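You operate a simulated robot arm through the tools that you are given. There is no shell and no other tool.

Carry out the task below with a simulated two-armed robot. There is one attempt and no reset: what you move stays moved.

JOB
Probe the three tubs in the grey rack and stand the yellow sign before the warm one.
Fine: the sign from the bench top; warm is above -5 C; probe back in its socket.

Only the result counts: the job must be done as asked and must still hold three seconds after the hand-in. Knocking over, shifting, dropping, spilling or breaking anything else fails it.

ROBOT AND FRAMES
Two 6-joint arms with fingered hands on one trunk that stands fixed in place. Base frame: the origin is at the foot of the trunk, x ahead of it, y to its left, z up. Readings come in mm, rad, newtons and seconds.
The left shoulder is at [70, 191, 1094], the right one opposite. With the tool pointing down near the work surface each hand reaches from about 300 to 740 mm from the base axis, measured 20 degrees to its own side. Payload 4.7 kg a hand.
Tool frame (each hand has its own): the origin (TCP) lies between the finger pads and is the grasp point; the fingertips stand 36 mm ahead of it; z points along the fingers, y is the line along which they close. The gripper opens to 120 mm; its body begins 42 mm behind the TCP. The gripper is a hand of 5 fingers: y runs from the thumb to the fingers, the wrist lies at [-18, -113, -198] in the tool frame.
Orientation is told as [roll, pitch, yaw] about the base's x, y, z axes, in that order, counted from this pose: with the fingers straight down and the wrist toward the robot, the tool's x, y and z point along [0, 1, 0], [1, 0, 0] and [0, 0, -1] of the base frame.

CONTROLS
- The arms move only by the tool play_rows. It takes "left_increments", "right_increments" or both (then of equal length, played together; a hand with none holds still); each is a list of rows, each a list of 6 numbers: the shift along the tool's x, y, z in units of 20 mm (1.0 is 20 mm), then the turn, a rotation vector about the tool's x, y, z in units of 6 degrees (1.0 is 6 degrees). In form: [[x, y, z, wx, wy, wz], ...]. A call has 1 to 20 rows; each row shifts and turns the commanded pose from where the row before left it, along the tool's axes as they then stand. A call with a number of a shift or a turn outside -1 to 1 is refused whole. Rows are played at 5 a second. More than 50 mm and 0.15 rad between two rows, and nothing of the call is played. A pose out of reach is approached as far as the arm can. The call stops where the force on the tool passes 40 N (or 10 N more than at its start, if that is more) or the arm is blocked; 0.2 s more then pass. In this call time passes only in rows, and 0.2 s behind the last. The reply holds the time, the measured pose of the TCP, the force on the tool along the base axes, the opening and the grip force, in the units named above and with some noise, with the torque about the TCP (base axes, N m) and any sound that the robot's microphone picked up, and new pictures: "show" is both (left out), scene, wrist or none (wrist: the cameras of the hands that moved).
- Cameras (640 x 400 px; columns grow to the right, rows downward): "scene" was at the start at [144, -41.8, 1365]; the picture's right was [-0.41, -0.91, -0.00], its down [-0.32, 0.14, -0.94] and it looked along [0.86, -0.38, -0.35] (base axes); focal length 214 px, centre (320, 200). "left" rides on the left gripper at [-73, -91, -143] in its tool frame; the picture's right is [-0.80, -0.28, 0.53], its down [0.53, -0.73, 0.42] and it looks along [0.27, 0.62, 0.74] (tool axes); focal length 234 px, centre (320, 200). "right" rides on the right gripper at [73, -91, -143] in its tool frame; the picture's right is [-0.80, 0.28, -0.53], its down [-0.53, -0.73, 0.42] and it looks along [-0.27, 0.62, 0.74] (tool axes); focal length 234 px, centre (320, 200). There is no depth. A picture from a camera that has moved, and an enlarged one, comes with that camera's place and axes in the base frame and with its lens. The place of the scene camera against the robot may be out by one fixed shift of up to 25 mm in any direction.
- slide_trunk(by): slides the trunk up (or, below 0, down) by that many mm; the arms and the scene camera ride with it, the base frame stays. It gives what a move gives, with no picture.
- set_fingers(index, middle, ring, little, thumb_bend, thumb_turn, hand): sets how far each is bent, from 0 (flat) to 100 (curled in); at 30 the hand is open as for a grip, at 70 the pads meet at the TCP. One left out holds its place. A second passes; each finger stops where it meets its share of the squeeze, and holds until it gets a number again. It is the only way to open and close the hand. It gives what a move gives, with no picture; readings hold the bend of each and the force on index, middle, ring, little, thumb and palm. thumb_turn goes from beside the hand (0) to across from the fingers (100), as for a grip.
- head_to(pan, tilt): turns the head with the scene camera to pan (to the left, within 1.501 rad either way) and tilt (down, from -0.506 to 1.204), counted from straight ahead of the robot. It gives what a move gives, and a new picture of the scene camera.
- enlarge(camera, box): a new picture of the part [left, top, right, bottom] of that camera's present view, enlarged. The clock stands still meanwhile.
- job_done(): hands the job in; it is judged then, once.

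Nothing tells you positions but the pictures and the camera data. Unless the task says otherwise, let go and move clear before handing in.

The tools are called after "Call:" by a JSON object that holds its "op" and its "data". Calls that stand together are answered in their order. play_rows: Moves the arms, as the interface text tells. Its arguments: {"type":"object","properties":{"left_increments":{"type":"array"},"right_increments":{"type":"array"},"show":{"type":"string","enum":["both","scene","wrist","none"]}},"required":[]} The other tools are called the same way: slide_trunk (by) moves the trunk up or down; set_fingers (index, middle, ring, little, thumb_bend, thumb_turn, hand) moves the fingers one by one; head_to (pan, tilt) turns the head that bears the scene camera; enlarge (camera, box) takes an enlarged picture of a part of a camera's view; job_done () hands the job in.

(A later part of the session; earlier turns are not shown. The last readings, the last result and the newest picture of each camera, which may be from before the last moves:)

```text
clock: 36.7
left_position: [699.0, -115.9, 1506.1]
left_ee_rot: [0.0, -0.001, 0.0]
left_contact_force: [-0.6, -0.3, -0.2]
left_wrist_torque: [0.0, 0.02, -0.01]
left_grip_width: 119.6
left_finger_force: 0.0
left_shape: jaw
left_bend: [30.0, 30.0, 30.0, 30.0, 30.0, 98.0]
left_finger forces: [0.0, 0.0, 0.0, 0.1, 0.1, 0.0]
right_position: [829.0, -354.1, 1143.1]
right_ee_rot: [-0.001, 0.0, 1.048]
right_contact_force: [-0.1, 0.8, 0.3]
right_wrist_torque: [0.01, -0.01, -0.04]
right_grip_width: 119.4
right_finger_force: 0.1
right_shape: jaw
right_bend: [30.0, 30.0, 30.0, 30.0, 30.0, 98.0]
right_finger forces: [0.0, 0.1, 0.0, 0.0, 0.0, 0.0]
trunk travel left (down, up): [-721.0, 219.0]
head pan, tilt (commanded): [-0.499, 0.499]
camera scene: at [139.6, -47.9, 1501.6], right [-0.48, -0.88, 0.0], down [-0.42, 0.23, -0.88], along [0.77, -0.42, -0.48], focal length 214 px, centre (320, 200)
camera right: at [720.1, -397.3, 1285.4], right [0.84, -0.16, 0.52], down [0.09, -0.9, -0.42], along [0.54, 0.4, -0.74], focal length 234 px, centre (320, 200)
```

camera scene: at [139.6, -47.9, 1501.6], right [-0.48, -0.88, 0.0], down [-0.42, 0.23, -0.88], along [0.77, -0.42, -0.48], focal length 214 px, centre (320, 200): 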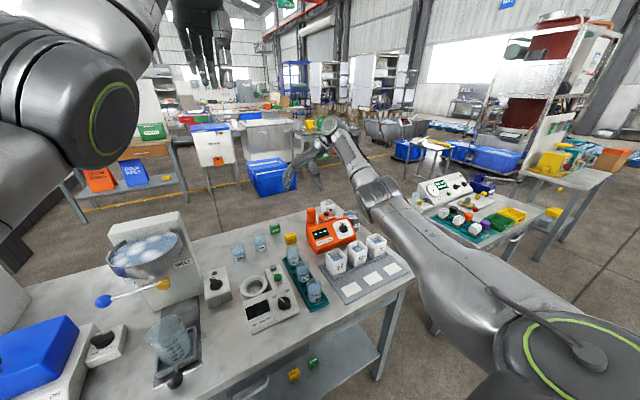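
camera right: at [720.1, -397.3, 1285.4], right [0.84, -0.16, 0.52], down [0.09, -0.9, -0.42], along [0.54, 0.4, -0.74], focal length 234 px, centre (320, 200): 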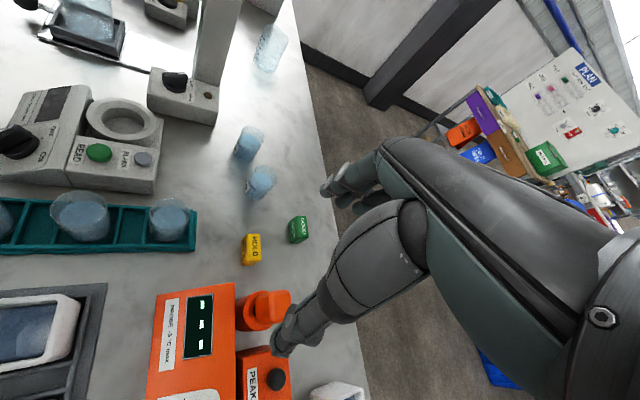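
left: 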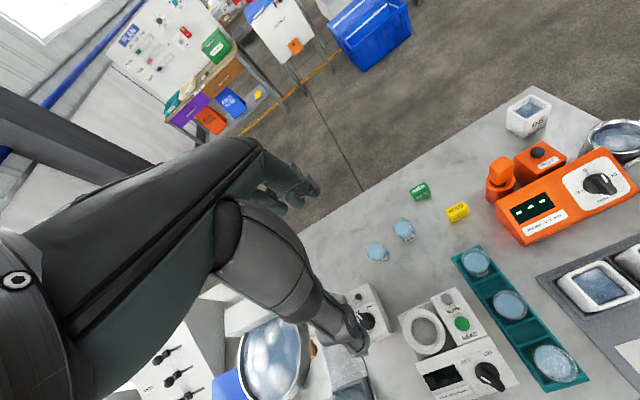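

Now the probe, the HOLD sign and the meter are visible from above. I'll enlarge to locate them precisely.

Call:
{"op": "enlarge", "data": {"camera": "right", "box": [140, 210, 380, 400]}}

Call:
{"op": "enlarge", "data": {"camera": "scene", "box": [260, 190, 420, 300]}}

Call:
{"op": "enlarge", "data": {"camera": "left", "box": [400, 60, 640, 260]}}

```text
2.11 times, centred on (260, 305) of right
camera zoom: at [720.1, -397.3, 1285.4], right [0.84, -0.16, 0.52], down [0.09, -0.9, -0.42], along [0.54, 0.4, -0.74], focal length 493 px, centre (446, -21)
```

zoom: 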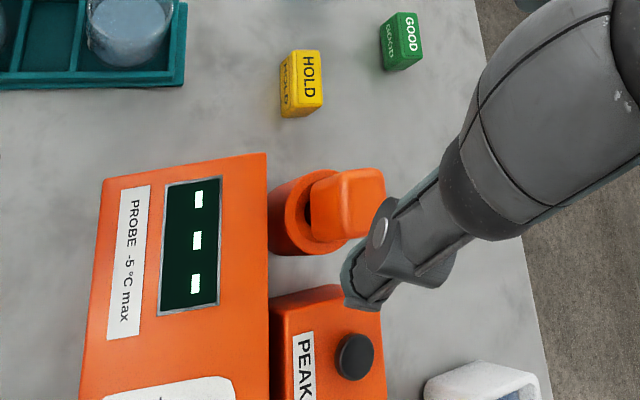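

```text
3.64 times, centred on (340, 245) of scene
camera zoom: at [139.6, -47.9, 1501.6], right [-0.48, -0.88, 0.0], down [-0.42, 0.23, -0.88], along [0.77, -0.42, -0.48], focal length 780 px, centre (247, 36)
```

zoom: 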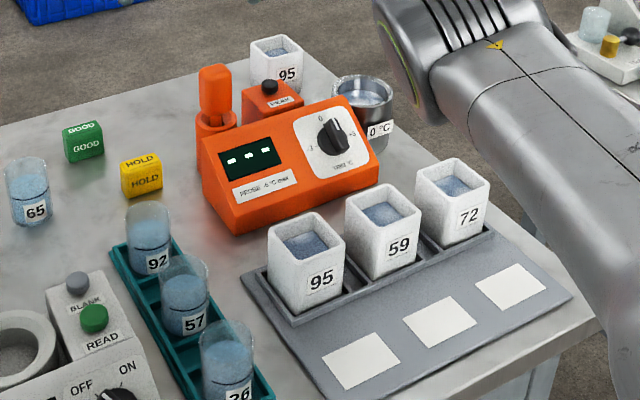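

```text
2.00 times, centred on (520, 160) of left
camera zoom: at [607.2, -188.4, 1649.0], right [-0.28, -0.8, -0.53], down [-0.73, 0.53, -0.42], along [0.62, 0.27, -0.74], focal length 468 px, centre (-80, 280)
```

zoom: 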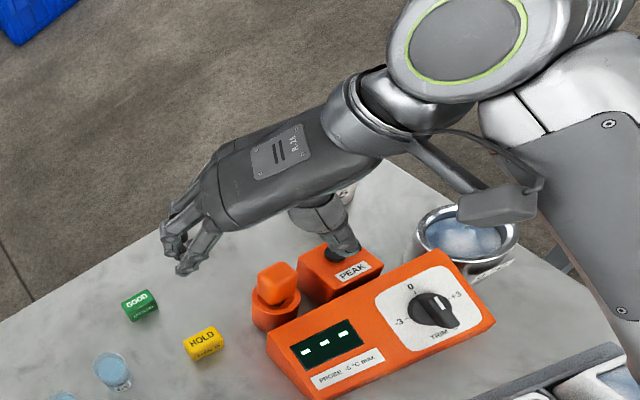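

The probe's top centre is at about (850, -391, 987), and the sign's top centre at about (858, -289, 884). I'll try turning toward yaw +90° in small steps here, with plenty of height.

Call:
{"op": "play_rows", "data": {"right_increments": [[0, 0, 0, 0, 0, -1], [0, 0, 0, 0, 0, -1]], "show": "none"}}

```text
clock: 37.3
left_position: [697.8, -114.9, 1507.0]
left_ee_rot: [-0.001, -0.001, -0.001]
left_contact_force: [-0.4, 0.4, -0.1]
left_wrist_torque: [-0.01, -0.03, -0.04]
left_grip_width: 119.3
left_finger_force: 0.0
left_shape: jaw
left_bend: [30.0, 30.0, 30.0, 30.0, 30.0, 98.0]
left_finger forces: [0.0, 0.1, 0.0, 0.1, 0.0, 0.0]
right_position: [830.1, -355.1, 1143.7]
right_ee_rot: [0.001, 0.002, 1.257]
right_contact_force: [-0.1, 0.4, -0.1]
right_wrist_torque: [-0.04, -0.01, -0.01]
right_grip_width: 120.0
right_finger_force: 0.1
right_shape: jaw
right_bend: [30.0, 30.0, 30.0, 30.0, 30.0, 98.0]
right_finger forces: [0.0, 0.1, 0.0, 0.0, 0.0, 0.0]
trunk travel left (down, up): [-721.0, 219.0]
head pan, tilt (commanded): [-0.499, 0.499]
```

Yaw 72° is in reach. I'll continue to 90°.

Call:
{"op": "play_rows", "data": {"right_increments": [[0, 0, 0, 0, 0, -1], [0, 0, 0, 0, 0, -1], [0, 0, 0, 0, 0, -1]], "show": "both"}}

```text
clock: 38.1
left_position: [698.8, -115.2, 1506.3]
left_ee_rot: [-0.001, 0.001, -0.001]
left_contact_force: [0.1, 0.3, 0.2]
left_wrist_torque: [-0.01, -0.02, 0.0]
left_grip_width: 119.9
left_finger_force: 0.1
left_shape: jaw
left_bend: [30.0, 30.0, 30.0, 30.0, 30.0, 98.0]
left_finger forces: [0.0, 0.0, 0.0, 0.0, 0.1, 0.0]
right_position: [796.4, -347.0, 1133.2]
right_ee_rot: [0.0, 0.0, 1.573]
right_contact_force: [1.0, 0.4, -0.5]
right_wrist_torque: [-0.02, 0.0, -0.03]
right_grip_width: 119.8
right_finger_force: 0.1
right_shape: jaw
right_bend: [30.0, 30.0, 30.0, 30.0, 30.0, 98.0]
right_finger forces: [0.1, 0.0, 0.0, 0.0, 0.1, 0.1]
right hand out of reach, approached as far as the arm can: row 1, 2, 3
trunk travel left (down, up): [-721.0, 219.0]
head pan, tilt (commanded): [-0.499, 0.499]
camera scene: at [139.1, -47.5, 1501.7], right [-0.48, -0.88, 0.0], down [-0.42, 0.23, -0.88], along [0.77, -0.42, -0.48], focal length 214 px, centre (320, 200)
camera right: at [723.3, -439.4, 1277.1], right [0.8, 0.28, 0.53], down [0.53, -0.73, -0.42], along [0.27, 0.62, -0.74], focal length 234 px, centre (320, 200)
```

scene: 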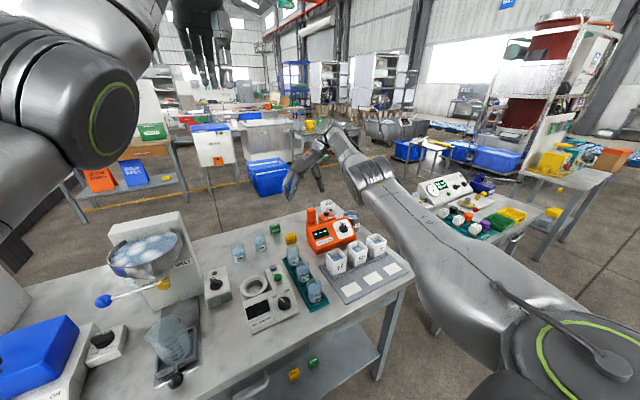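
right: 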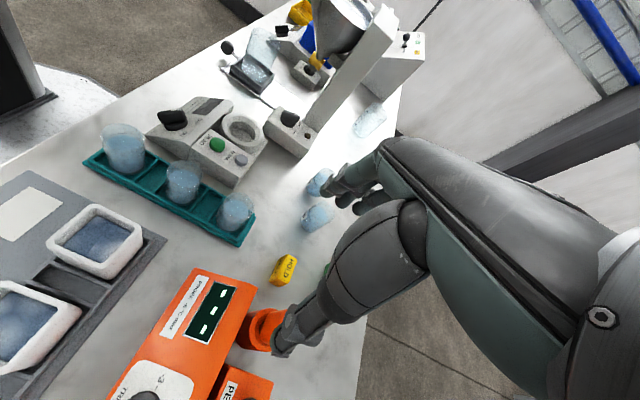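

At yaw 90° with the tool straight down, the full reach falls short of the probe. Tilting the fingers forward would bring the wrist back, so I'll check the handle's shape and facing closely before deciding.

Call:
{"op": "enlarge", "data": {"camera": "left", "box": [510, 175, 590, 225]}}

Call:
{"op": "enlarge", "data": {"camera": "scene", "box": [295, 200, 345, 235]}}

Call:
{"op": "enlarge", "data": {"camera": "right", "box": [220, 240, 320, 340]}}

```text
8.00 times, centred on (550, 200) of left
camera zoom: at [606.7, -188.0, 1649.2], right [-0.28, -0.8, -0.53], down [-0.73, 0.53, -0.42], along [0.62, 0.27, -0.74], focal length 1873 px, centre (-1520, 200)
```

zoom: 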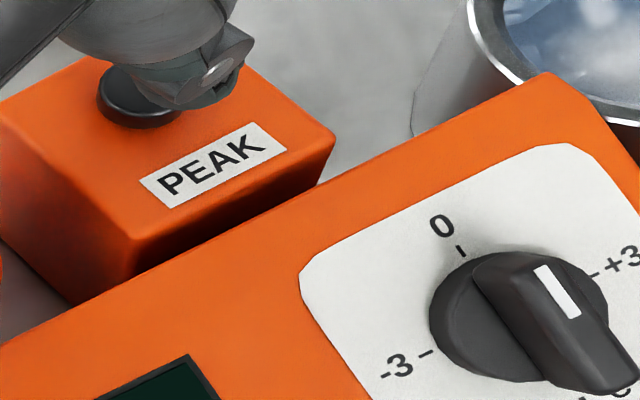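

```text
11.43 times, centred on (320, 218) of scene
camera zoom: at [139.1, -47.5, 1501.7], right [-0.48, -0.88, 0.0], down [-0.42, 0.23, -0.88], along [0.77, -0.42, -0.48], focal length 2451 px, centre (320, 0)
```

zoom: 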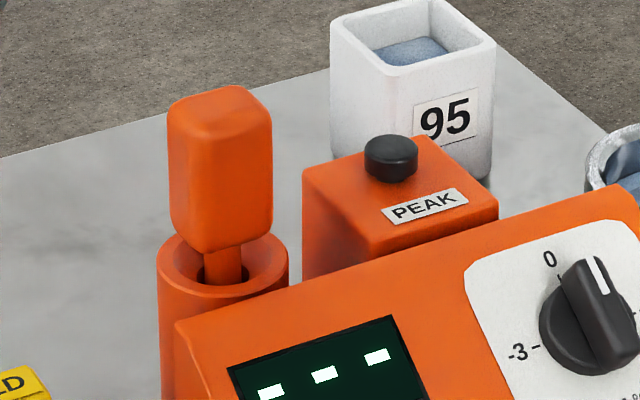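

```text
4.00 times, centred on (270, 290) of right
camera zoom: at [723.3, -439.4, 1277.1], right [0.8, 0.28, 0.53], down [0.53, -0.73, -0.42], along [0.27, 0.62, -0.74], focal length 937 px, centre (520, -160)
```

zoom: 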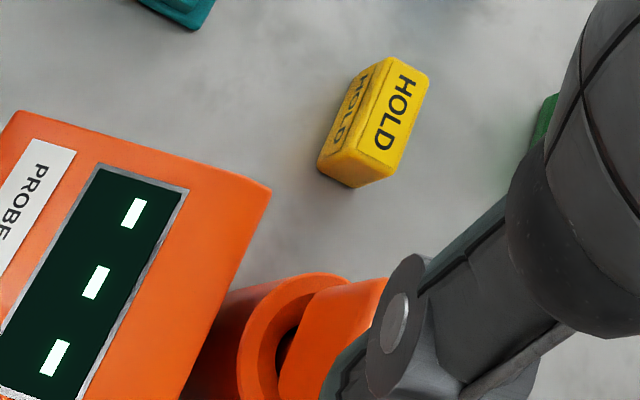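

The handle is a rounded block of about 29×29×53 mm, aligned with x and y, with its top near z 986 and the socket rim near z 912. I'll tilt the fingers forward 30° about the closing axis, still high up, to gain reach.

Call:
{"op": "play_rows", "data": {"right_increments": [[0, 0, 0, 0, -1, 0], [0, 0, 0, 0, -1, 0], [0, 0, 0, 0, -1, 0], [0, 0, 0, 0, -1, 0], [0, 0, 0, 0, -1, 0]], "show": "both"}}

```text
clock: 39.3
left_position: [697.2, -116.7, 1507.3]
left_ee_rot: [-0.001, -0.001, -0.001]
left_contact_force: [0.3, -0.3, 0.4]
left_wrist_torque: [-0.01, -0.03, -0.02]
left_grip_width: 119.7
left_finger_force: 0.1
left_shape: jaw
left_bend: [30.0, 30.0, 30.0, 30.0, 30.0, 98.0]
left_finger forces: [0.0, 0.1, 0.0, 0.0, 0.1, 0.0]
right_position: [796.8, -348.1, 1134.1]
right_ee_rot: [-0.525, 0.002, 1.571]
right_contact_force: [0.3, 0.1, 0.3]
right_wrist_torque: [0.0, -0.01, 0.02]
right_grip_width: 119.8
right_finger_force: 0.0
right_shape: jaw
right_bend: [30.0, 30.0, 30.0, 30.0, 30.0, 98.0]
right_finger forces: [0.1, 0.0, 0.1, 0.0, 0.0, 0.0]
trunk travel left (down, up): [-721.0, 219.0]
head pan, tilt (commanded): [-0.499, 0.499]
camera scene: at [138.6, -48.0, 1501.7], right [-0.48, -0.88, 0.0], down [-0.42, 0.23, -0.88], along [0.77, -0.42, -0.48], focal length 214 px, centre (320, 200)
camera right: at [661.4, -440.1, 1220.7], right [0.43, 0.28, 0.86], down [0.67, -0.73, -0.1], along [0.6, 0.62, -0.5], focal length 234 px, centre (320, 200)
```

scene: 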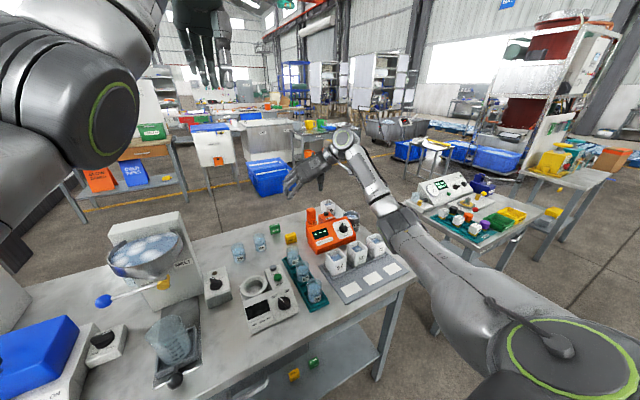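
right: 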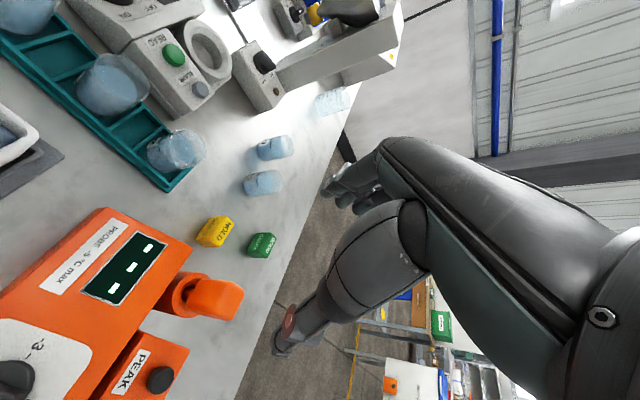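

The tilt works. I'll pre-close the hand to roughly half, so thumb and fingers clear the PEAK box, and check the result in the picture.

Call:
{"op": "set_fingers", "data": {"hand": "right", "index": 48, "middle": 48, "ring": 48, "little": 48, "thumb_bend": 48}}

Call:
{"op": "enlarge", "data": {"camera": "right", "box": [140, 100, 460, 400]}}

Call:
{"op": "enlarge", "data": {"camera": "scene", "box": [250, 110, 410, 240]}}

Call:
{"op": "enlarge", "data": {"camera": "left", "box": [400, 60, 640, 260]}}

```text
clock: 40.3
left_position: [698.6, -115.9, 1507.6]
left_ee_rot: [0.001, 0.0, 0.0]
left_contact_force: [0.4, 0.5, -0.3]
left_wrist_torque: [0.01, -0.01, 0.04]
left_grip_width: 119.5
left_finger_force: 0.1
left_shape: jaw
left_bend: [30.0, 30.0, 30.0, 30.0, 30.0, 98.0]
left_finger forces: [0.0, 0.0, 0.0, 0.0, 0.1, 0.1]
right_position: [796.5, -347.8, 1132.7]
right_ee_rot: [-0.523, 0.001, 1.571]
right_contact_force: [-0.2, -1.3, 0.0]
right_wrist_torque: [-0.02, 0.0, -0.01]
right_grip_width: 69.7
right_finger_force: 0.1
right_shape: fingers
right_bend: [48.0, 48.0, 48.0, 48.0, 48.0, 98.0]
right_finger forces: [0.0, 0.0, 0.1, 0.0, 0.0, 0.0]
trunk travel left (down, up): [-721.0, 219.0]
head pan, tilt (commanded): [-0.499, 0.499]
```

```text
1.33 times, centred on (300, 250) of right
camera zoom: at [662.0, -439.8, 1220.7], right [0.43, 0.28, 0.86], down [0.67, -0.73, -0.1], along [0.6, 0.62, -0.51], focal length 312 px, centre (347, 133)
```

zoom: 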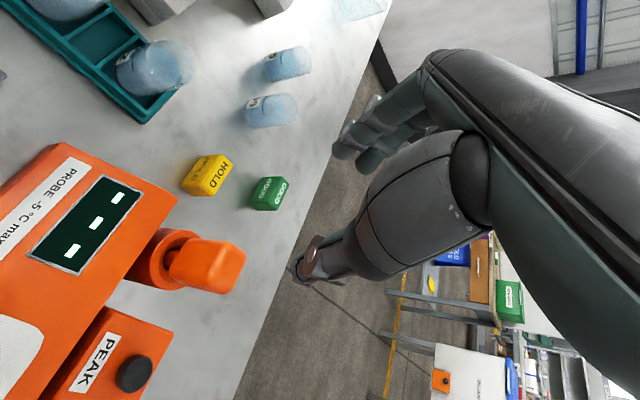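

```text
3.08 times, centred on (330, 175) of scene
camera zoom: at [139.1, -47.5, 1501.6], right [-0.48, -0.88, 0.0], down [-0.42, 0.23, -0.88], along [0.77, -0.42, -0.48], focal length 660 px, centre (289, 277)
```

zoom: 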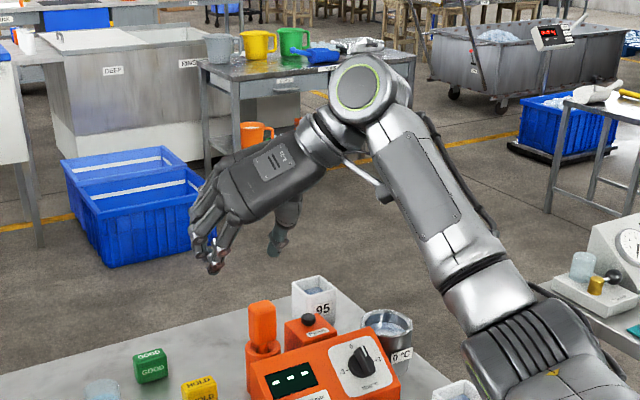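

```text
2.00 times, centred on (520, 160) of left
camera zoom: at [606.7, -188.0, 1649.2], right [-0.28, -0.8, -0.53], down [-0.73, 0.53, -0.42], along [0.62, 0.27, -0.74], focal length 468 px, centre (-80, 280)
```

zoom: 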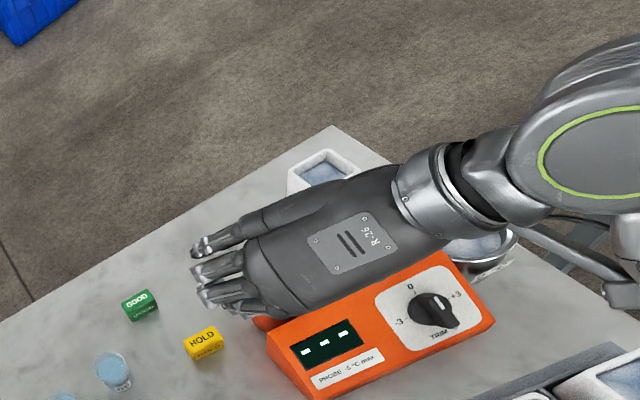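

The opening is now about 70 mm. Next I'll move to just above the handle, with the fingertips still clear of its top.

Call:
{"op": "play_rows", "data": {"right_increments": [[-0.098, -0.43, 0.9, 0, 0, 0], [-0.098, -0.43, 0.9, 0, 0, 0], [-0.098, -0.43, 0.9, 0, 0, 0], [-0.098, -0.43, 0.9, 0, 0, 0], [-0.098, -0.43, 0.9, 0, 0, 0]], "show": "both"}}

Call:
{"op": "enlarge", "data": {"camera": "right", "box": [140, 100, 460, 400]}}

Call:
{"op": "enlarge", "data": {"camera": "left", "box": [420, 100, 620, 225]}}

Call:
{"op": "enlarge", "data": {"camera": "scene", "box": [270, 150, 400, 245]}}

```text
clock: 41.5
left_position: [698.9, -115.8, 1505.0]
left_ee_rot: [-0.001, -0.001, 0.0]
left_contact_force: [0.7, 0.6, -0.3]
left_wrist_torque: [0.0, 0.03, -0.02]
left_grip_width: 119.6
left_finger_force: 0.0
left_shape: jaw
left_bend: [30.0, 30.0, 30.0, 30.0, 30.0, 98.0]
left_finger forces: [0.1, 0.1, 0.1, 0.1, 0.0, 0.0]
right_position: [851.1, -390.1, 1061.0]
right_ee_rot: [-0.524, 0.0, 1.571]
right_contact_force: [0.1, 0.3, -0.2]
right_wrist_torque: [0.01, 0.03, 0.02]
right_grip_width: 69.7
right_finger_force: 0.0
right_shape: fingers
right_bend: [48.0, 48.0, 48.0, 48.0, 48.0, 98.0]
right_finger forces: [0.1, 0.1, 0.0, 0.0, 0.0, 0.1]
trunk travel left (down, up): [-721.0, 219.0]
head pan, tilt (commanded): [-0.499, 0.499]
camera scene: at [139.6, -47.6, 1501.6], right [-0.48, -0.88, 0.0], down [-0.42, 0.23, -0.88], along [0.77, -0.42, -0.48], focal length 214 px, centre (320, 200)
camera right: at [716.3, -481.9, 1148.9], right [0.43, 0.28, 0.86], down [0.67, -0.73, -0.1], along [0.6, 0.62, -0.51], focal length 234 px, centre (320, 200)
```

scene: 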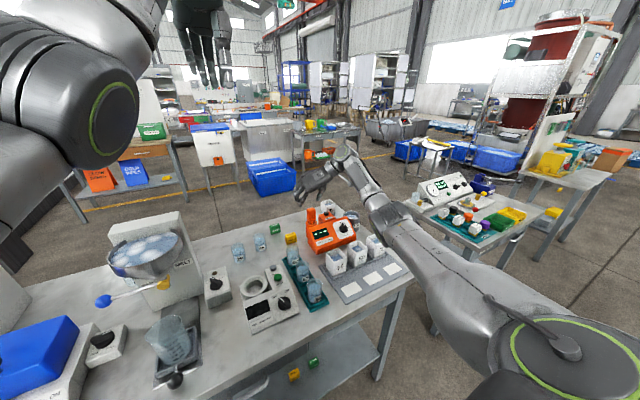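
right: 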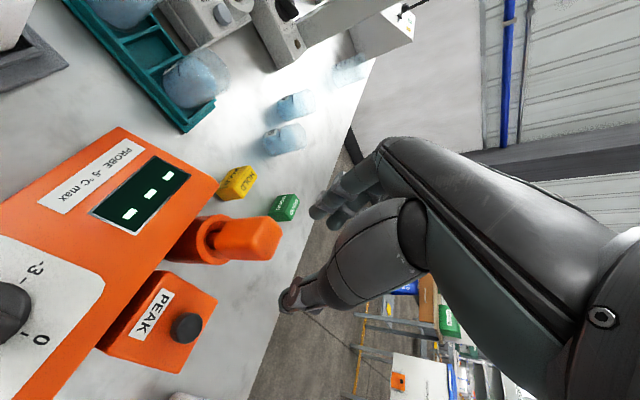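

```text
1.33 times, centred on (300, 250) of right
camera zoom: at [716.3, -481.9, 1148.9], right [0.43, 0.28, 0.86], down [0.67, -0.73, -0.1], along [0.6, 0.62, -0.51], focal length 312 px, centre (347, 133)
```

zoom: 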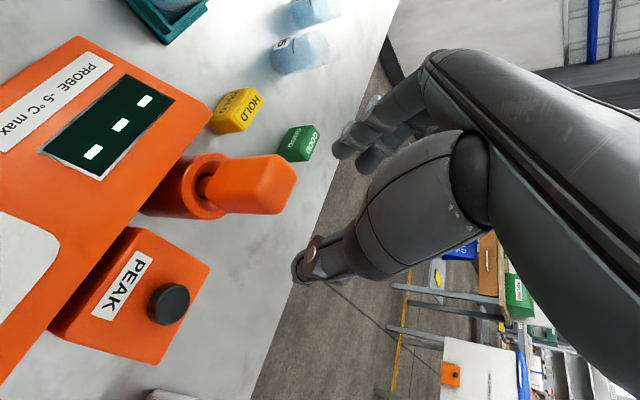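

```text
3.20 times, centred on (520, 162) of left
camera zoom: at [607.2, -188.0, 1649.0], right [-0.28, -0.8, -0.52], down [-0.73, 0.53, -0.42], along [0.62, 0.27, -0.74], focal length 749 px, centre (-320, 320)
```

zoom: 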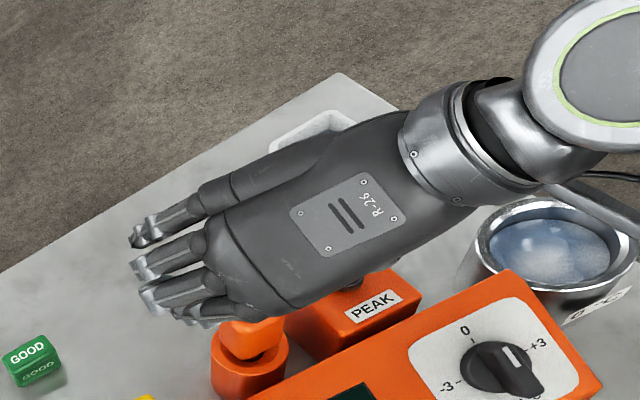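

```text
4.21 times, centred on (335, 198) of scene
camera zoom: at [139.6, -47.6, 1501.6], right [-0.48, -0.88, 0.0], down [-0.42, 0.23, -0.88], along [0.77, -0.42, -0.48], focal length 903 px, centre (257, 210)
```

zoom: 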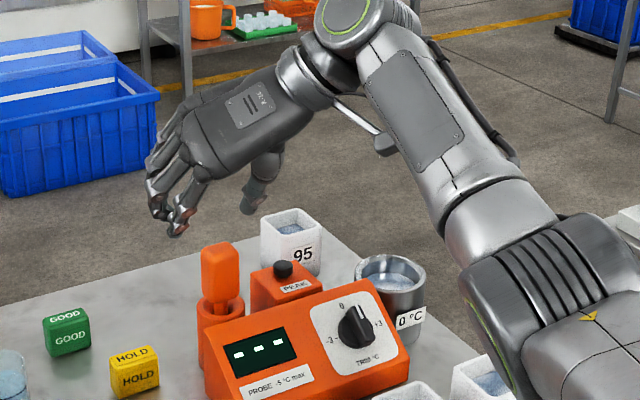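

The handle lines up between the fingers and the thumb. I'll descend vertically in steps and watch the clearances.

Call:
{"op": "play_rows", "data": {"right_increments": [[0.465, 0, 0.805, 0, 0, 0], [0.465, 0, 0.805, 0, 0, 0], [0.465, 0, 0.805, 0, 0, 0]], "show": "wrist"}}

Call:
{"op": "enlarge", "data": {"camera": "right", "box": [180, 120, 400, 330]}}

Call:
{"op": "enlarge", "data": {"camera": "left", "box": [420, 120, 600, 235]}}

Call:
{"op": "enlarge", "data": {"camera": "scene", "box": [285, 170, 385, 245]}}

```text
clock: 42.3
left_position: [698.6, -115.8, 1507.4]
left_ee_rot: [0.0, -0.001, 0.0]
left_contact_force: [0.6, -0.3, 0.0]
left_wrist_torque: [0.02, 0.01, -0.03]
left_grip_width: 119.5
left_finger_force: 0.1
left_shape: jaw
left_bend: [30.0, 30.0, 30.0, 30.0, 30.0, 98.0]
left_finger forces: [0.0, 0.1, 0.0, 0.0, 0.0, 0.1]
right_position: [852.3, -391.1, 1004.3]
right_ee_rot: [-0.525, 0.0, 1.571]
right_contact_force: [-0.1, -0.8, 0.0]
right_wrist_torque: [0.02, 0.0, -0.01]
right_grip_width: 69.6
right_finger_force: 0.0
right_shape: fingers
right_bend: [48.0, 48.0, 48.0, 48.0, 48.0, 98.0]
right_finger forces: [0.0, 0.1, 0.1, 0.1, 0.0, 0.1]
trunk travel left (down, up): [-721.0, 219.0]
head pan, tilt (commanded): [-0.499, 0.499]
camera right: at [716.8, -482.8, 1091.8], right [0.43, 0.28, 0.86], down [0.67, -0.73, -0.1], along [0.6, 0.62, -0.51], focal length 234 px, centre (320, 200)
```

right: 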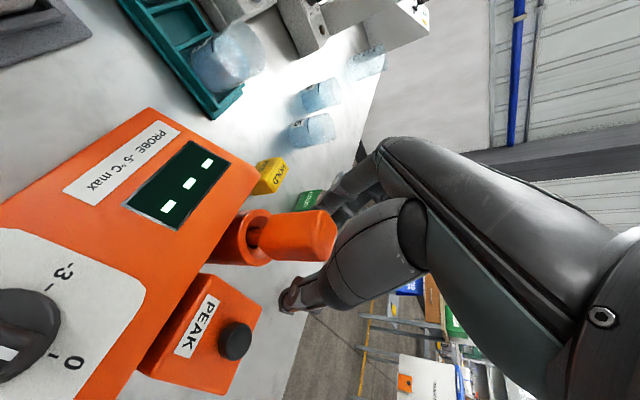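

```text
1.90 times, centred on (290, 225) of right
camera zoom: at [716.8, -482.8, 1091.8], right [0.43, 0.28, 0.86], down [0.67, -0.73, -0.1], along [0.6, 0.62, -0.51], focal length 446 px, centre (377, 152)
```

zoom: 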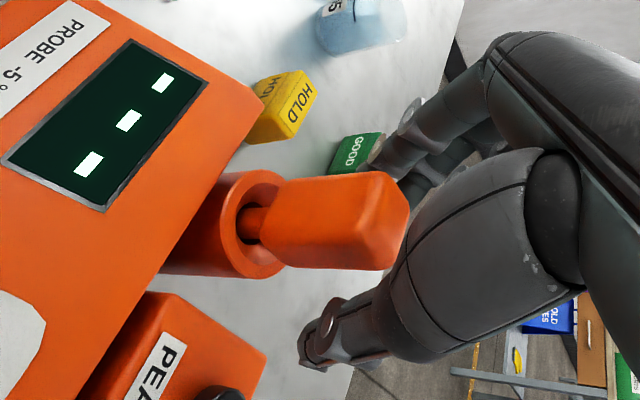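

```text
3.48 times, centred on (510, 178) of left
camera zoom: at [606.8, -187.9, 1649.2], right [-0.28, -0.8, -0.52], down [-0.73, 0.53, -0.42], along [0.62, 0.27, -0.74], focal length 814 px, centre (-341, 278)
```

zoom: 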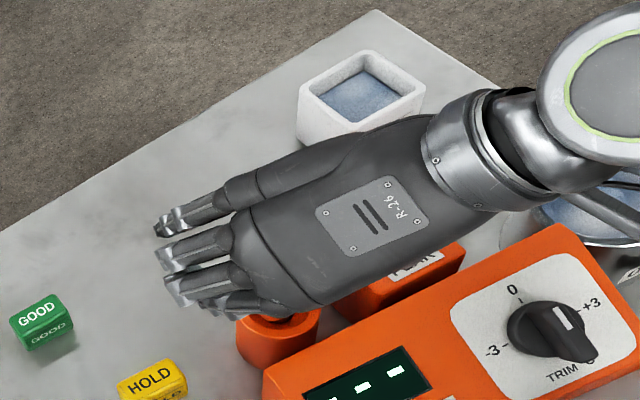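

```text
5.33 times, centred on (335, 208) of scene
camera zoom: at [139.3, -47.4, 1501.7], right [-0.48, -0.88, 0.0], down [-0.42, 0.23, -0.88], along [0.77, -0.42, -0.48], focal length 1144 px, centre (240, 160)
```

zoom: 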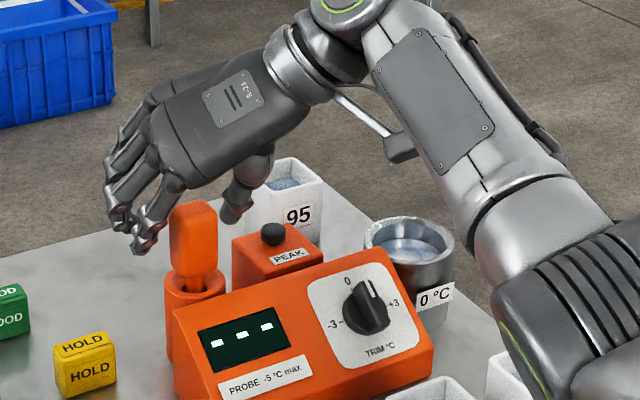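

The handle is entering the gap cleanly. I'll go down 34 mm more, so the pads cover the handle's upper part while the lowest fingertips stay above the socket rim.

Call:
{"op": "play_rows", "data": {"right_increments": [[0.425, 0, 0.736, 0, 0, 0], [0.425, 0, 0.736, 0, 0, 0]], "show": "none"}}

Call:
{"op": "enlarge", "data": {"camera": "right", "box": [180, 120, 400, 330]}}

Call:
{"op": "enlarge", "data": {"camera": "scene", "box": [285, 175, 385, 245]}}

Call:
{"op": "enlarge", "data": {"camera": "left", "box": [420, 120, 600, 235]}}

```text
clock: 42.9
left_position: [694.1, -113.6, 1508.2]
left_ee_rot: [-0.002, -0.004, 0.0]
left_contact_force: [-0.1, -0.4, 0.2]
left_wrist_torque: [-0.03, 0.01, 0.0]
left_grip_width: 119.6
left_finger_force: 0.1
left_shape: jaw
left_bend: [30.0, 30.0, 30.0, 30.0, 30.0, 98.0]
left_finger forces: [0.0, 0.0, 0.0, 0.1, 0.0, 0.0]
right_position: [850.2, -391.3, 976.7]
right_ee_rot: [-0.531, 0.002, 1.57]
right_contact_force: [-0.3, 0.8, 12.1]
right_wrist_torque: [-0.66, -0.23, -0.04]
right_grip_width: 72.4
right_finger_force: 6.0
right_shape: fingers
right_bend: [48.0, 48.0, 48.0, 48.0, 46.0, 100.0]
right_finger forces: [0.0, 0.0, 0.1, 0.1, 12.3, 0.1]
trunk travel left (down, up): [-721.0, 219.0]
head pan, tilt (commanded): [-0.499, 0.499]
```

```text
1.90 times, centred on (290, 225) of right
camera zoom: at [714.7, -480.7, 1063.5], right [0.43, 0.28, 0.86], down [0.67, -0.73, -0.1], along [0.6, 0.62, -0.5], focal length 446 px, centre (377, 152)
```

zoom: 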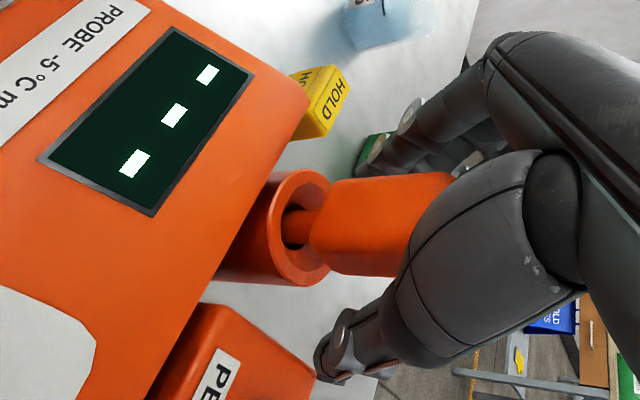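

```text
5.71 times, centred on (335, 210) of scene
camera zoom: at [135.4, -45.6, 1502.3], right [-0.48, -0.88, 0.0], down [-0.42, 0.23, -0.88], along [0.77, -0.42, -0.48], focal length 1226 px, centre (234, 143)
```

zoom: 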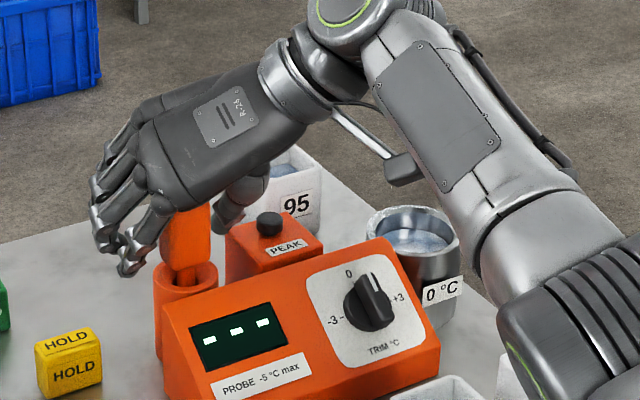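

```text
3.48 times, centred on (510, 178) of left
camera zoom: at [602.4, -185.8, 1651.6], right [-0.28, -0.8, -0.52], down [-0.73, 0.53, -0.43], along [0.62, 0.27, -0.74], focal length 814 px, centre (-341, 278)
```

zoom: 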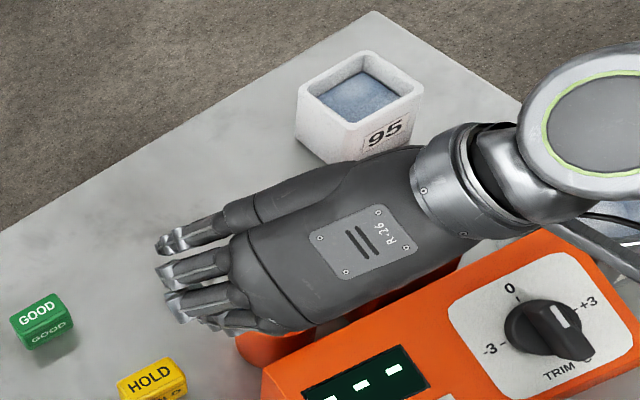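

The thumb touched the PEAK box (12 N upward), so I'm backing straight up. Then I'll narrow the hand so the thumb passes beside the box.

Call:
{"op": "play_rows", "data": {"right_increments": [[-0.4, 0, -0.7, 0, 0, 0], [-0.4, 0, -0.7, 0, 0, 0]], "show": "none"}}

Call:
{"op": "set_fingers", "data": {"hand": "right", "middle": 54, "ring": 54, "thumb_bend": 56}}

Call:
{"op": "enlarge", "data": {"camera": "right", "box": [180, 120, 400, 330]}}

Call:
{"op": "enlarge", "data": {"camera": "scene", "box": [285, 175, 385, 245]}}

```text
clock: 43.5
left_position: [695.6, -114.7, 1507.6]
left_ee_rot: [-0.002, -0.001, -0.001]
left_contact_force: [-0.5, -0.5, 0.0]
left_wrist_torque: [-0.02, -0.03, -0.02]
left_grip_width: 119.5
left_finger_force: 0.0
left_shape: jaw
left_bend: [30.0, 30.0, 30.0, 30.0, 30.0, 98.0]
left_finger forces: [0.1, 0.1, 0.0, 0.1, 0.1, 0.0]
right_position: [849.9, -389.9, 1004.3]
right_ee_rot: [-0.524, 0.001, 1.571]
right_contact_force: [0.1, -0.1, 0.1]
right_wrist_torque: [-0.03, -0.03, -0.01]
right_grip_width: 69.8
right_finger_force: 0.1
right_shape: fingers
right_bend: [48.0, 48.0, 48.0, 48.0, 48.0, 98.0]
right_finger forces: [0.0, 0.1, 0.0, 0.0, 0.0, 0.0]
trunk travel left (down, up): [-721.0, 219.0]
head pan, tilt (commanded): [-0.499, 0.499]
```

```text
clock: 44.5
left_position: [698.1, -115.4, 1506.0]
left_ee_rot: [-0.001, 0.0, 0.001]
left_contact_force: [-0.2, 0.0, -0.6]
left_wrist_torque: [-0.03, 0.01, 0.03]
left_grip_width: 119.3
left_finger_force: 0.0
left_shape: jaw
left_bend: [30.0, 30.0, 30.0, 30.0, 30.0, 98.0]
left_finger forces: [0.1, 0.0, 0.1, 0.0, 0.0, 0.0]
right_position: [850.6, -390.1, 1003.1]
right_ee_rot: [-0.525, 0.0, 1.571]
right_contact_force: [1.1, 0.3, -0.8]
right_wrist_torque: [0.01, 0.0, -0.01]
right_grip_width: 58.0
right_finger_force: 0.1
right_shape: fingers
right_bend: [48.0, 54.0, 54.0, 48.0, 56.0, 98.0]
right_finger forces: [0.1, 0.0, 0.0, 0.1, 0.1, 0.0]
trunk travel left (down, up): [-721.0, 219.0]
head pan, tilt (commanded): [-0.499, 0.499]
```

```text
1.90 times, centred on (290, 225) of right
camera zoom: at [715.7, -482.0, 1090.9], right [0.43, 0.28, 0.86], down [0.67, -0.73, -0.1], along [0.6, 0.62, -0.51], focal length 446 px, centre (377, 152)
```

zoom: 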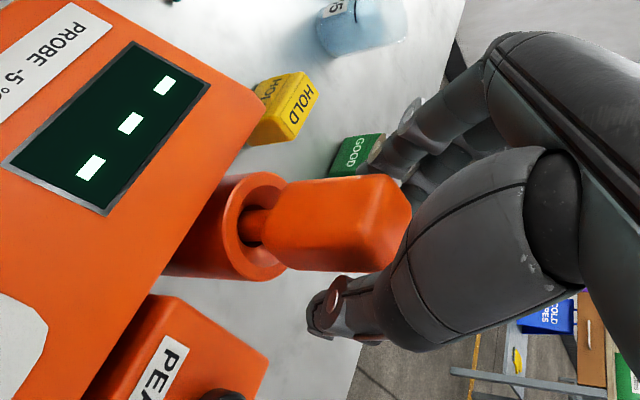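

```text
5.71 times, centred on (335, 210) of scene
camera zoom: at [139.2, -47.4, 1501.6], right [-0.48, -0.88, 0.0], down [-0.42, 0.23, -0.88], along [0.77, -0.42, -0.48], focal length 1226 px, centre (234, 143)
```

zoom: 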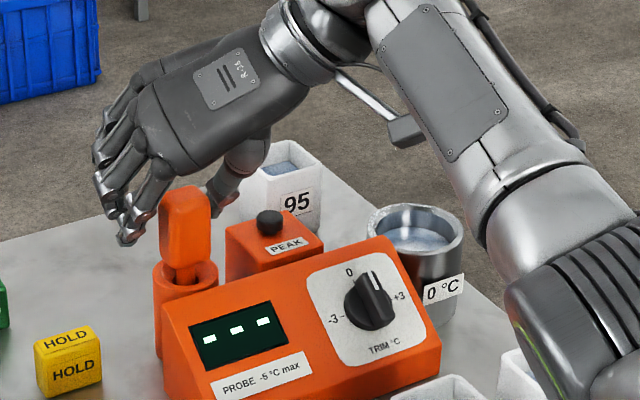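

The thumb and fingers now straddle the handle without reaching the box. I'll go down 12 mm, then close the middle finger, ring finger and thumb on the handle.

Call:
{"op": "play_rows", "data": {"right_increments": [[0.3, 0, 0.52, 0, 0, 0]], "show": "none"}}

Call:
{"op": "set_fingers", "data": {"hand": "right", "middle": 62, "ring": 62, "thumb_bend": 62}}

Call:
{"op": "enlarge", "data": {"camera": "right", "box": [180, 120, 400, 330]}}

Call:
{"op": "enlarge", "data": {"camera": "scene", "box": [285, 175, 385, 245]}}

```text
clock: 44.9
left_position: [698.8, -116.0, 1506.5]
left_ee_rot: [0.0, 0.0, 0.0]
left_contact_force: [0.3, 0.3, -0.2]
left_wrist_torque: [-0.03, 0.0, -0.04]
left_grip_width: 119.6
left_finger_force: 0.1
left_shape: jaw
left_bend: [30.0, 30.0, 30.0, 30.0, 30.0, 98.0]
left_finger forces: [0.0, 0.0, 0.0, 0.0, 0.0, 0.1]
right_position: [851.6, -390.8, 990.8]
right_ee_rot: [-0.523, 0.0, 1.57]
right_contact_force: [0.1, 0.2, 0.1]
right_wrist_torque: [0.04, 0.0, -0.03]
right_grip_width: 57.4
right_finger_force: 0.0
right_shape: fingers
right_bend: [48.0, 54.0, 54.0, 48.0, 56.0, 98.0]
right_finger forces: [0.0, 0.0, 0.0, 0.1, 0.0, 0.1]
trunk travel left (down, up): [-721.0, 219.0]
head pan, tilt (commanded): [-0.499, 0.499]
```

```text
clock: 45.9
left_position: [698.1, -114.3, 1505.9]
left_ee_rot: [0.001, 0.0, 0.0]
left_contact_force: [-0.6, 0.4, -0.3]
left_wrist_torque: [0.0, -0.02, -0.04]
left_grip_width: 119.7
left_finger_force: 0.0
left_shape: jaw
left_bend: [30.0, 30.0, 30.0, 30.0, 30.0, 98.0]
left_finger forces: [0.1, 0.0, 0.1, 0.0, 0.0, 0.1]
right_position: [851.1, -390.4, 991.4]
right_ee_rot: [-0.525, 0.001, 1.571]
right_contact_force: [-0.4, 0.0, 0.5]
right_wrist_torque: [-0.01, 0.01, 0.01]
right_grip_width: 48.7
right_finger_force: 0.1
right_shape: fingers
right_bend: [48.0, 62.0, 62.0, 48.0, 62.0, 98.0]
right_finger forces: [0.1, 0.1, 0.1, 0.0, 0.0, 0.0]
trunk travel left (down, up): [-721.0, 219.0]
head pan, tilt (commanded): [-0.499, 0.499]
```

```text
1.90 times, centred on (290, 225) of right
camera zoom: at [716.4, -482.3, 1078.8], right [0.43, 0.28, 0.86], down [0.67, -0.73, -0.1], along [0.6, 0.62, -0.51], focal length 446 px, centre (377, 152)
```

zoom: 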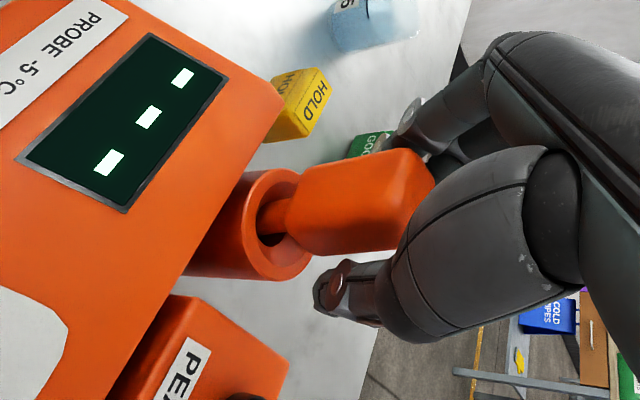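

```text
5.71 times, centred on (335, 210) of scene
camera zoom: at [139.2, -47.4, 1501.6], right [-0.48, -0.88, 0.0], down [-0.42, 0.23, -0.88], along [0.77, -0.42, -0.48], focal length 1226 px, centre (234, 143)
```

zoom: 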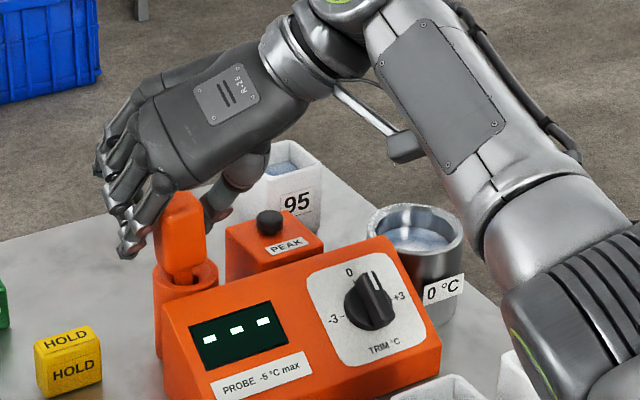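

The handle leans slightly as the thumb reaches it first, which is fine because the socket is loose. I'll keep closing until both sides hold it.

Call:
{"op": "set_fingers", "data": {"hand": "right", "middle": 70, "ring": 70, "thumb_bend": 64}}

Call:
{"op": "enlarge", "data": {"camera": "right", "box": [180, 120, 400, 330]}}

Call:
{"op": "enlarge", "data": {"camera": "scene", "box": [285, 175, 385, 245]}}

```text
clock: 46.9
left_position: [697.9, -115.6, 1506.4]
left_ee_rot: [0.0, 0.0, 0.001]
left_contact_force: [-1.2, -0.4, 0.3]
left_wrist_torque: [-0.01, 0.02, -0.01]
left_grip_width: 119.5
left_finger_force: 0.1
left_shape: jaw
left_bend: [30.0, 30.0, 30.0, 30.0, 30.0, 98.0]
left_finger forces: [0.0, 0.0, 0.1, 0.1, 0.0, 0.1]
right_position: [852.6, -392.1, 991.1]
right_ee_rot: [-0.523, 0.001, 1.572]
right_contact_force: [-0.6, 0.1, -0.3]
right_wrist_torque: [0.01, -0.01, -0.03]
right_grip_width: 46.3
right_finger_force: 0.2
right_shape: fingers
right_bend: [48.0, 70.0, 70.0, 48.0, 64.0, 98.0]
right_finger forces: [0.0, 0.0, 0.0, 0.0, 0.3, 0.0]
trunk travel left (down, up): [-721.0, 219.0]
head pan, tilt (commanded): [-0.499, 0.499]
```

```text
1.90 times, centred on (290, 225) of right
camera zoom: at [716.4, -482.3, 1078.8], right [0.43, 0.28, 0.86], down [0.67, -0.73, -0.1], along [0.6, 0.62, -0.51], focal length 446 px, centre (377, 152)
```

zoom: 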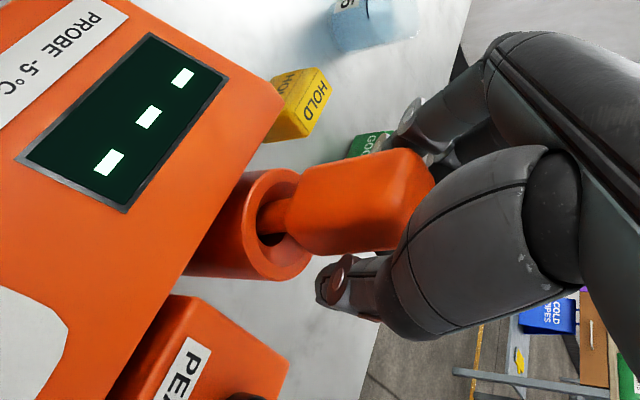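

```text
5.71 times, centred on (335, 210) of scene
camera zoom: at [139.2, -47.4, 1501.6], right [-0.48, -0.88, 0.0], down [-0.42, 0.23, -0.88], along [0.77, -0.42, -0.48], focal length 1226 px, centre (234, 143)
```

zoom: 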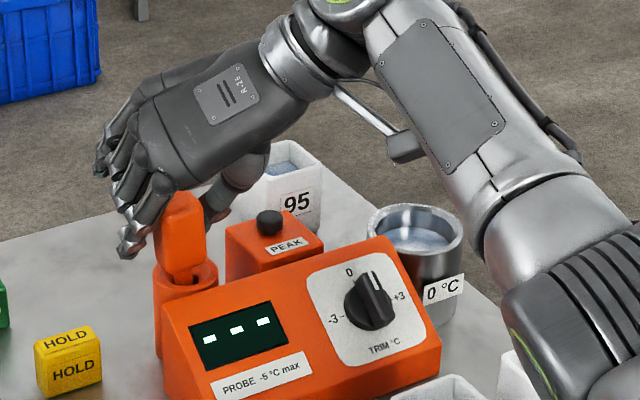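

The middle and ring fingers closed past the handle's top without contact, so the hand is too high. I'll reopen the fingers slightly, keep the thumb in, and go 20 mm lower.

Call:
{"op": "set_fingers", "data": {"hand": "right", "middle": 48, "ring": 48, "thumb_bend": 58}}

Call:
{"op": "play_rows", "data": {"right_increments": [[0.125, 0, 0.2165, 0, 0, 0], [0.125, 0, 0.2165, 0, 0, 0]], "show": "none"}}

Call:
{"op": "enlarge", "data": {"camera": "right", "box": [180, 120, 400, 330]}}

Call:
{"op": "enlarge", "data": {"camera": "scene", "box": [285, 175, 385, 245]}}

```text
clock: 47.9
left_position: [697.8, -115.8, 1505.1]
left_ee_rot: [-0.001, 0.001, 0.0]
left_contact_force: [-0.2, -0.8, -0.5]
left_wrist_torque: [0.0, -0.07, 0.03]
left_grip_width: 119.6
left_finger_force: 0.0
left_shape: jaw
left_bend: [30.0, 30.0, 30.0, 30.0, 30.0, 98.0]
left_finger forces: [0.1, 0.0, 0.0, 0.0, 0.0, 0.0]
right_position: [851.3, -390.6, 992.2]
right_ee_rot: [-0.522, 0.0, 1.571]
right_contact_force: [-0.2, -0.4, 0.5]
right_wrist_torque: [-0.01, -0.01, 0.0]
right_grip_width: 55.3
right_finger_force: 0.0
right_shape: fingers
right_bend: [48.0, 48.0, 48.0, 48.0, 57.0, 98.0]
right_finger forces: [0.0, 0.1, 0.0, 0.1, 0.1, 0.1]
trunk travel left (down, up): [-721.0, 219.0]
head pan, tilt (commanded): [-0.499, 0.499]
```

```text
clock: 48.5
left_position: [698.2, -114.9, 1506.9]
left_ee_rot: [0.002, -0.001, -0.001]
left_contact_force: [0.2, -0.2, -0.1]
left_wrist_torque: [-0.03, -0.01, 0.03]
left_grip_width: 119.4
left_finger_force: 0.1
left_shape: jaw
left_bend: [30.0, 30.0, 30.0, 30.0, 30.0, 98.0]
left_finger forces: [0.0, 0.0, 0.0, 0.1, 0.0, 0.0]
right_position: [853.0, -390.5, 982.1]
right_ee_rot: [-0.523, 0.001, 1.571]
right_contact_force: [-0.2, 0.6, -0.5]
right_wrist_torque: [0.02, -0.02, -0.02]
right_grip_width: 55.7
right_finger_force: 0.2
right_shape: fingers
right_bend: [48.0, 48.0, 48.0, 48.0, 57.0, 98.0]
right_finger forces: [0.0, 0.0, 0.0, 0.0, 0.1, 0.1]
trunk travel left (down, up): [-721.0, 219.0]
head pan, tilt (commanded): [-0.499, 0.499]
```

```text
1.90 times, centred on (290, 225) of right
camera zoom: at [716.6, -482.5, 1069.6], right [0.43, 0.28, 0.86], down [0.67, -0.73, -0.1], along [0.6, 0.62, -0.51], focal length 446 px, centre (377, 152)
```

zoom: 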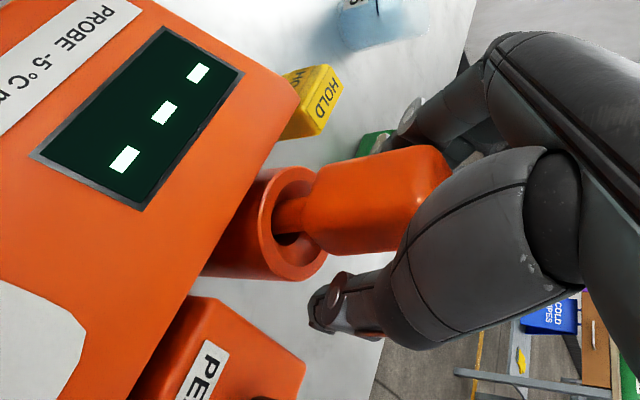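

```text
5.71 times, centred on (335, 210) of scene
camera zoom: at [139.3, -47.4, 1501.6], right [-0.48, -0.88, 0.0], down [-0.42, 0.23, -0.88], along [0.77, -0.42, -0.48], focal length 1226 px, centre (234, 143)
```

zoom: 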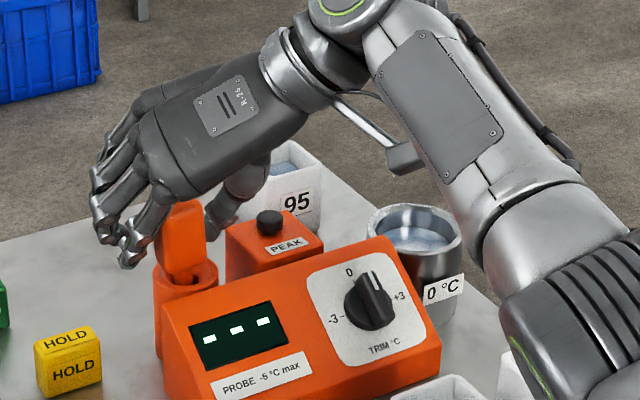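

No contact so far. I'll go 12 mm lower.

Call:
{"op": "play_rows", "data": {"right_increments": [[0.15, 0, 0.26, 0, 0, 0], [0.15, 0, 0.26, 0, 0, 0]], "show": "none"}}

Call:
{"op": "enlarge", "data": {"camera": "right", "box": [180, 120, 400, 330]}}

Call:
{"op": "enlarge", "data": {"camera": "scene", "box": [295, 195, 355, 235]}}

```text
clock: 49.1
left_position: [698.2, -114.8, 1506.0]
left_ee_rot: [0.0, 0.0, 0.0]
left_contact_force: [0.1, 0.5, 0.0]
left_wrist_torque: [-0.01, 0.01, -0.02]
left_grip_width: 119.7
left_finger_force: 0.1
left_shape: jaw
left_bend: [30.0, 30.0, 30.0, 30.0, 30.0, 98.0]
left_finger forces: [0.0, 0.0, 0.0, 0.0, 0.1, 0.0]
right_position: [850.8, -391.0, 969.0]
right_ee_rot: [-0.524, -0.001, 1.57]
right_contact_force: [0.0, -0.3, 0.8]
right_wrist_torque: [0.02, 0.02, 0.01]
right_grip_width: 55.6
right_finger_force: 0.0
right_shape: fingers
right_bend: [48.0, 48.0, 48.0, 48.0, 57.0, 98.0]
right_finger forces: [0.0, 0.0, 0.0, 0.1, 0.0, 0.0]
trunk travel left (down, up): [-721.0, 219.0]
head pan, tilt (commanded): [-0.499, 0.499]
```

```text
1.90 times, centred on (290, 225) of right
camera zoom: at [715.7, -481.8, 1056.7], right [0.43, 0.28, 0.86], down [0.67, -0.73, -0.1], along [0.6, 0.62, -0.51], focal length 446 px, centre (377, 152)
```

zoom: 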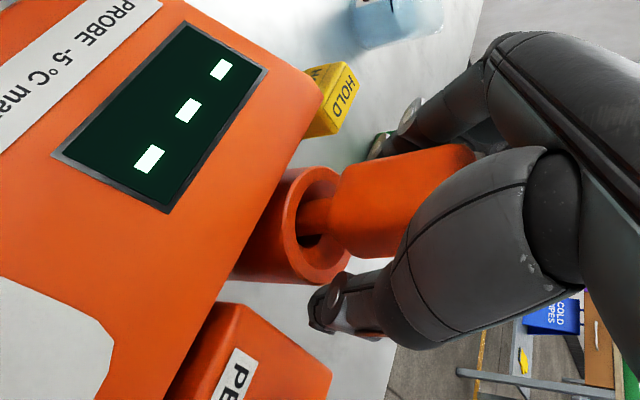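

```text
10.00 times, centred on (325, 215) of scene
camera zoom: at [139.3, -47.5, 1501.6], right [-0.48, -0.88, 0.0], down [-0.42, 0.23, -0.88], along [0.77, -0.42, -0.48], focal length 2145 px, centre (270, 50)
```

zoom: 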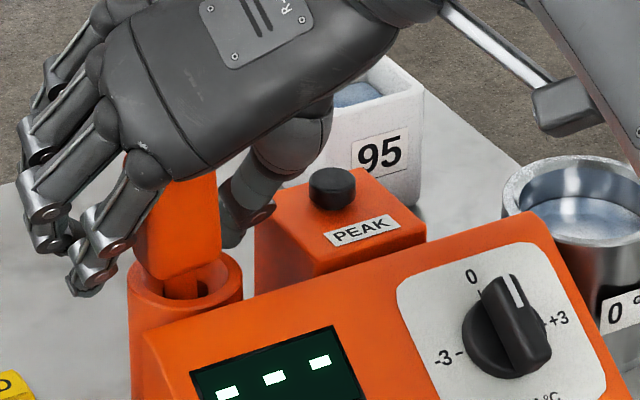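

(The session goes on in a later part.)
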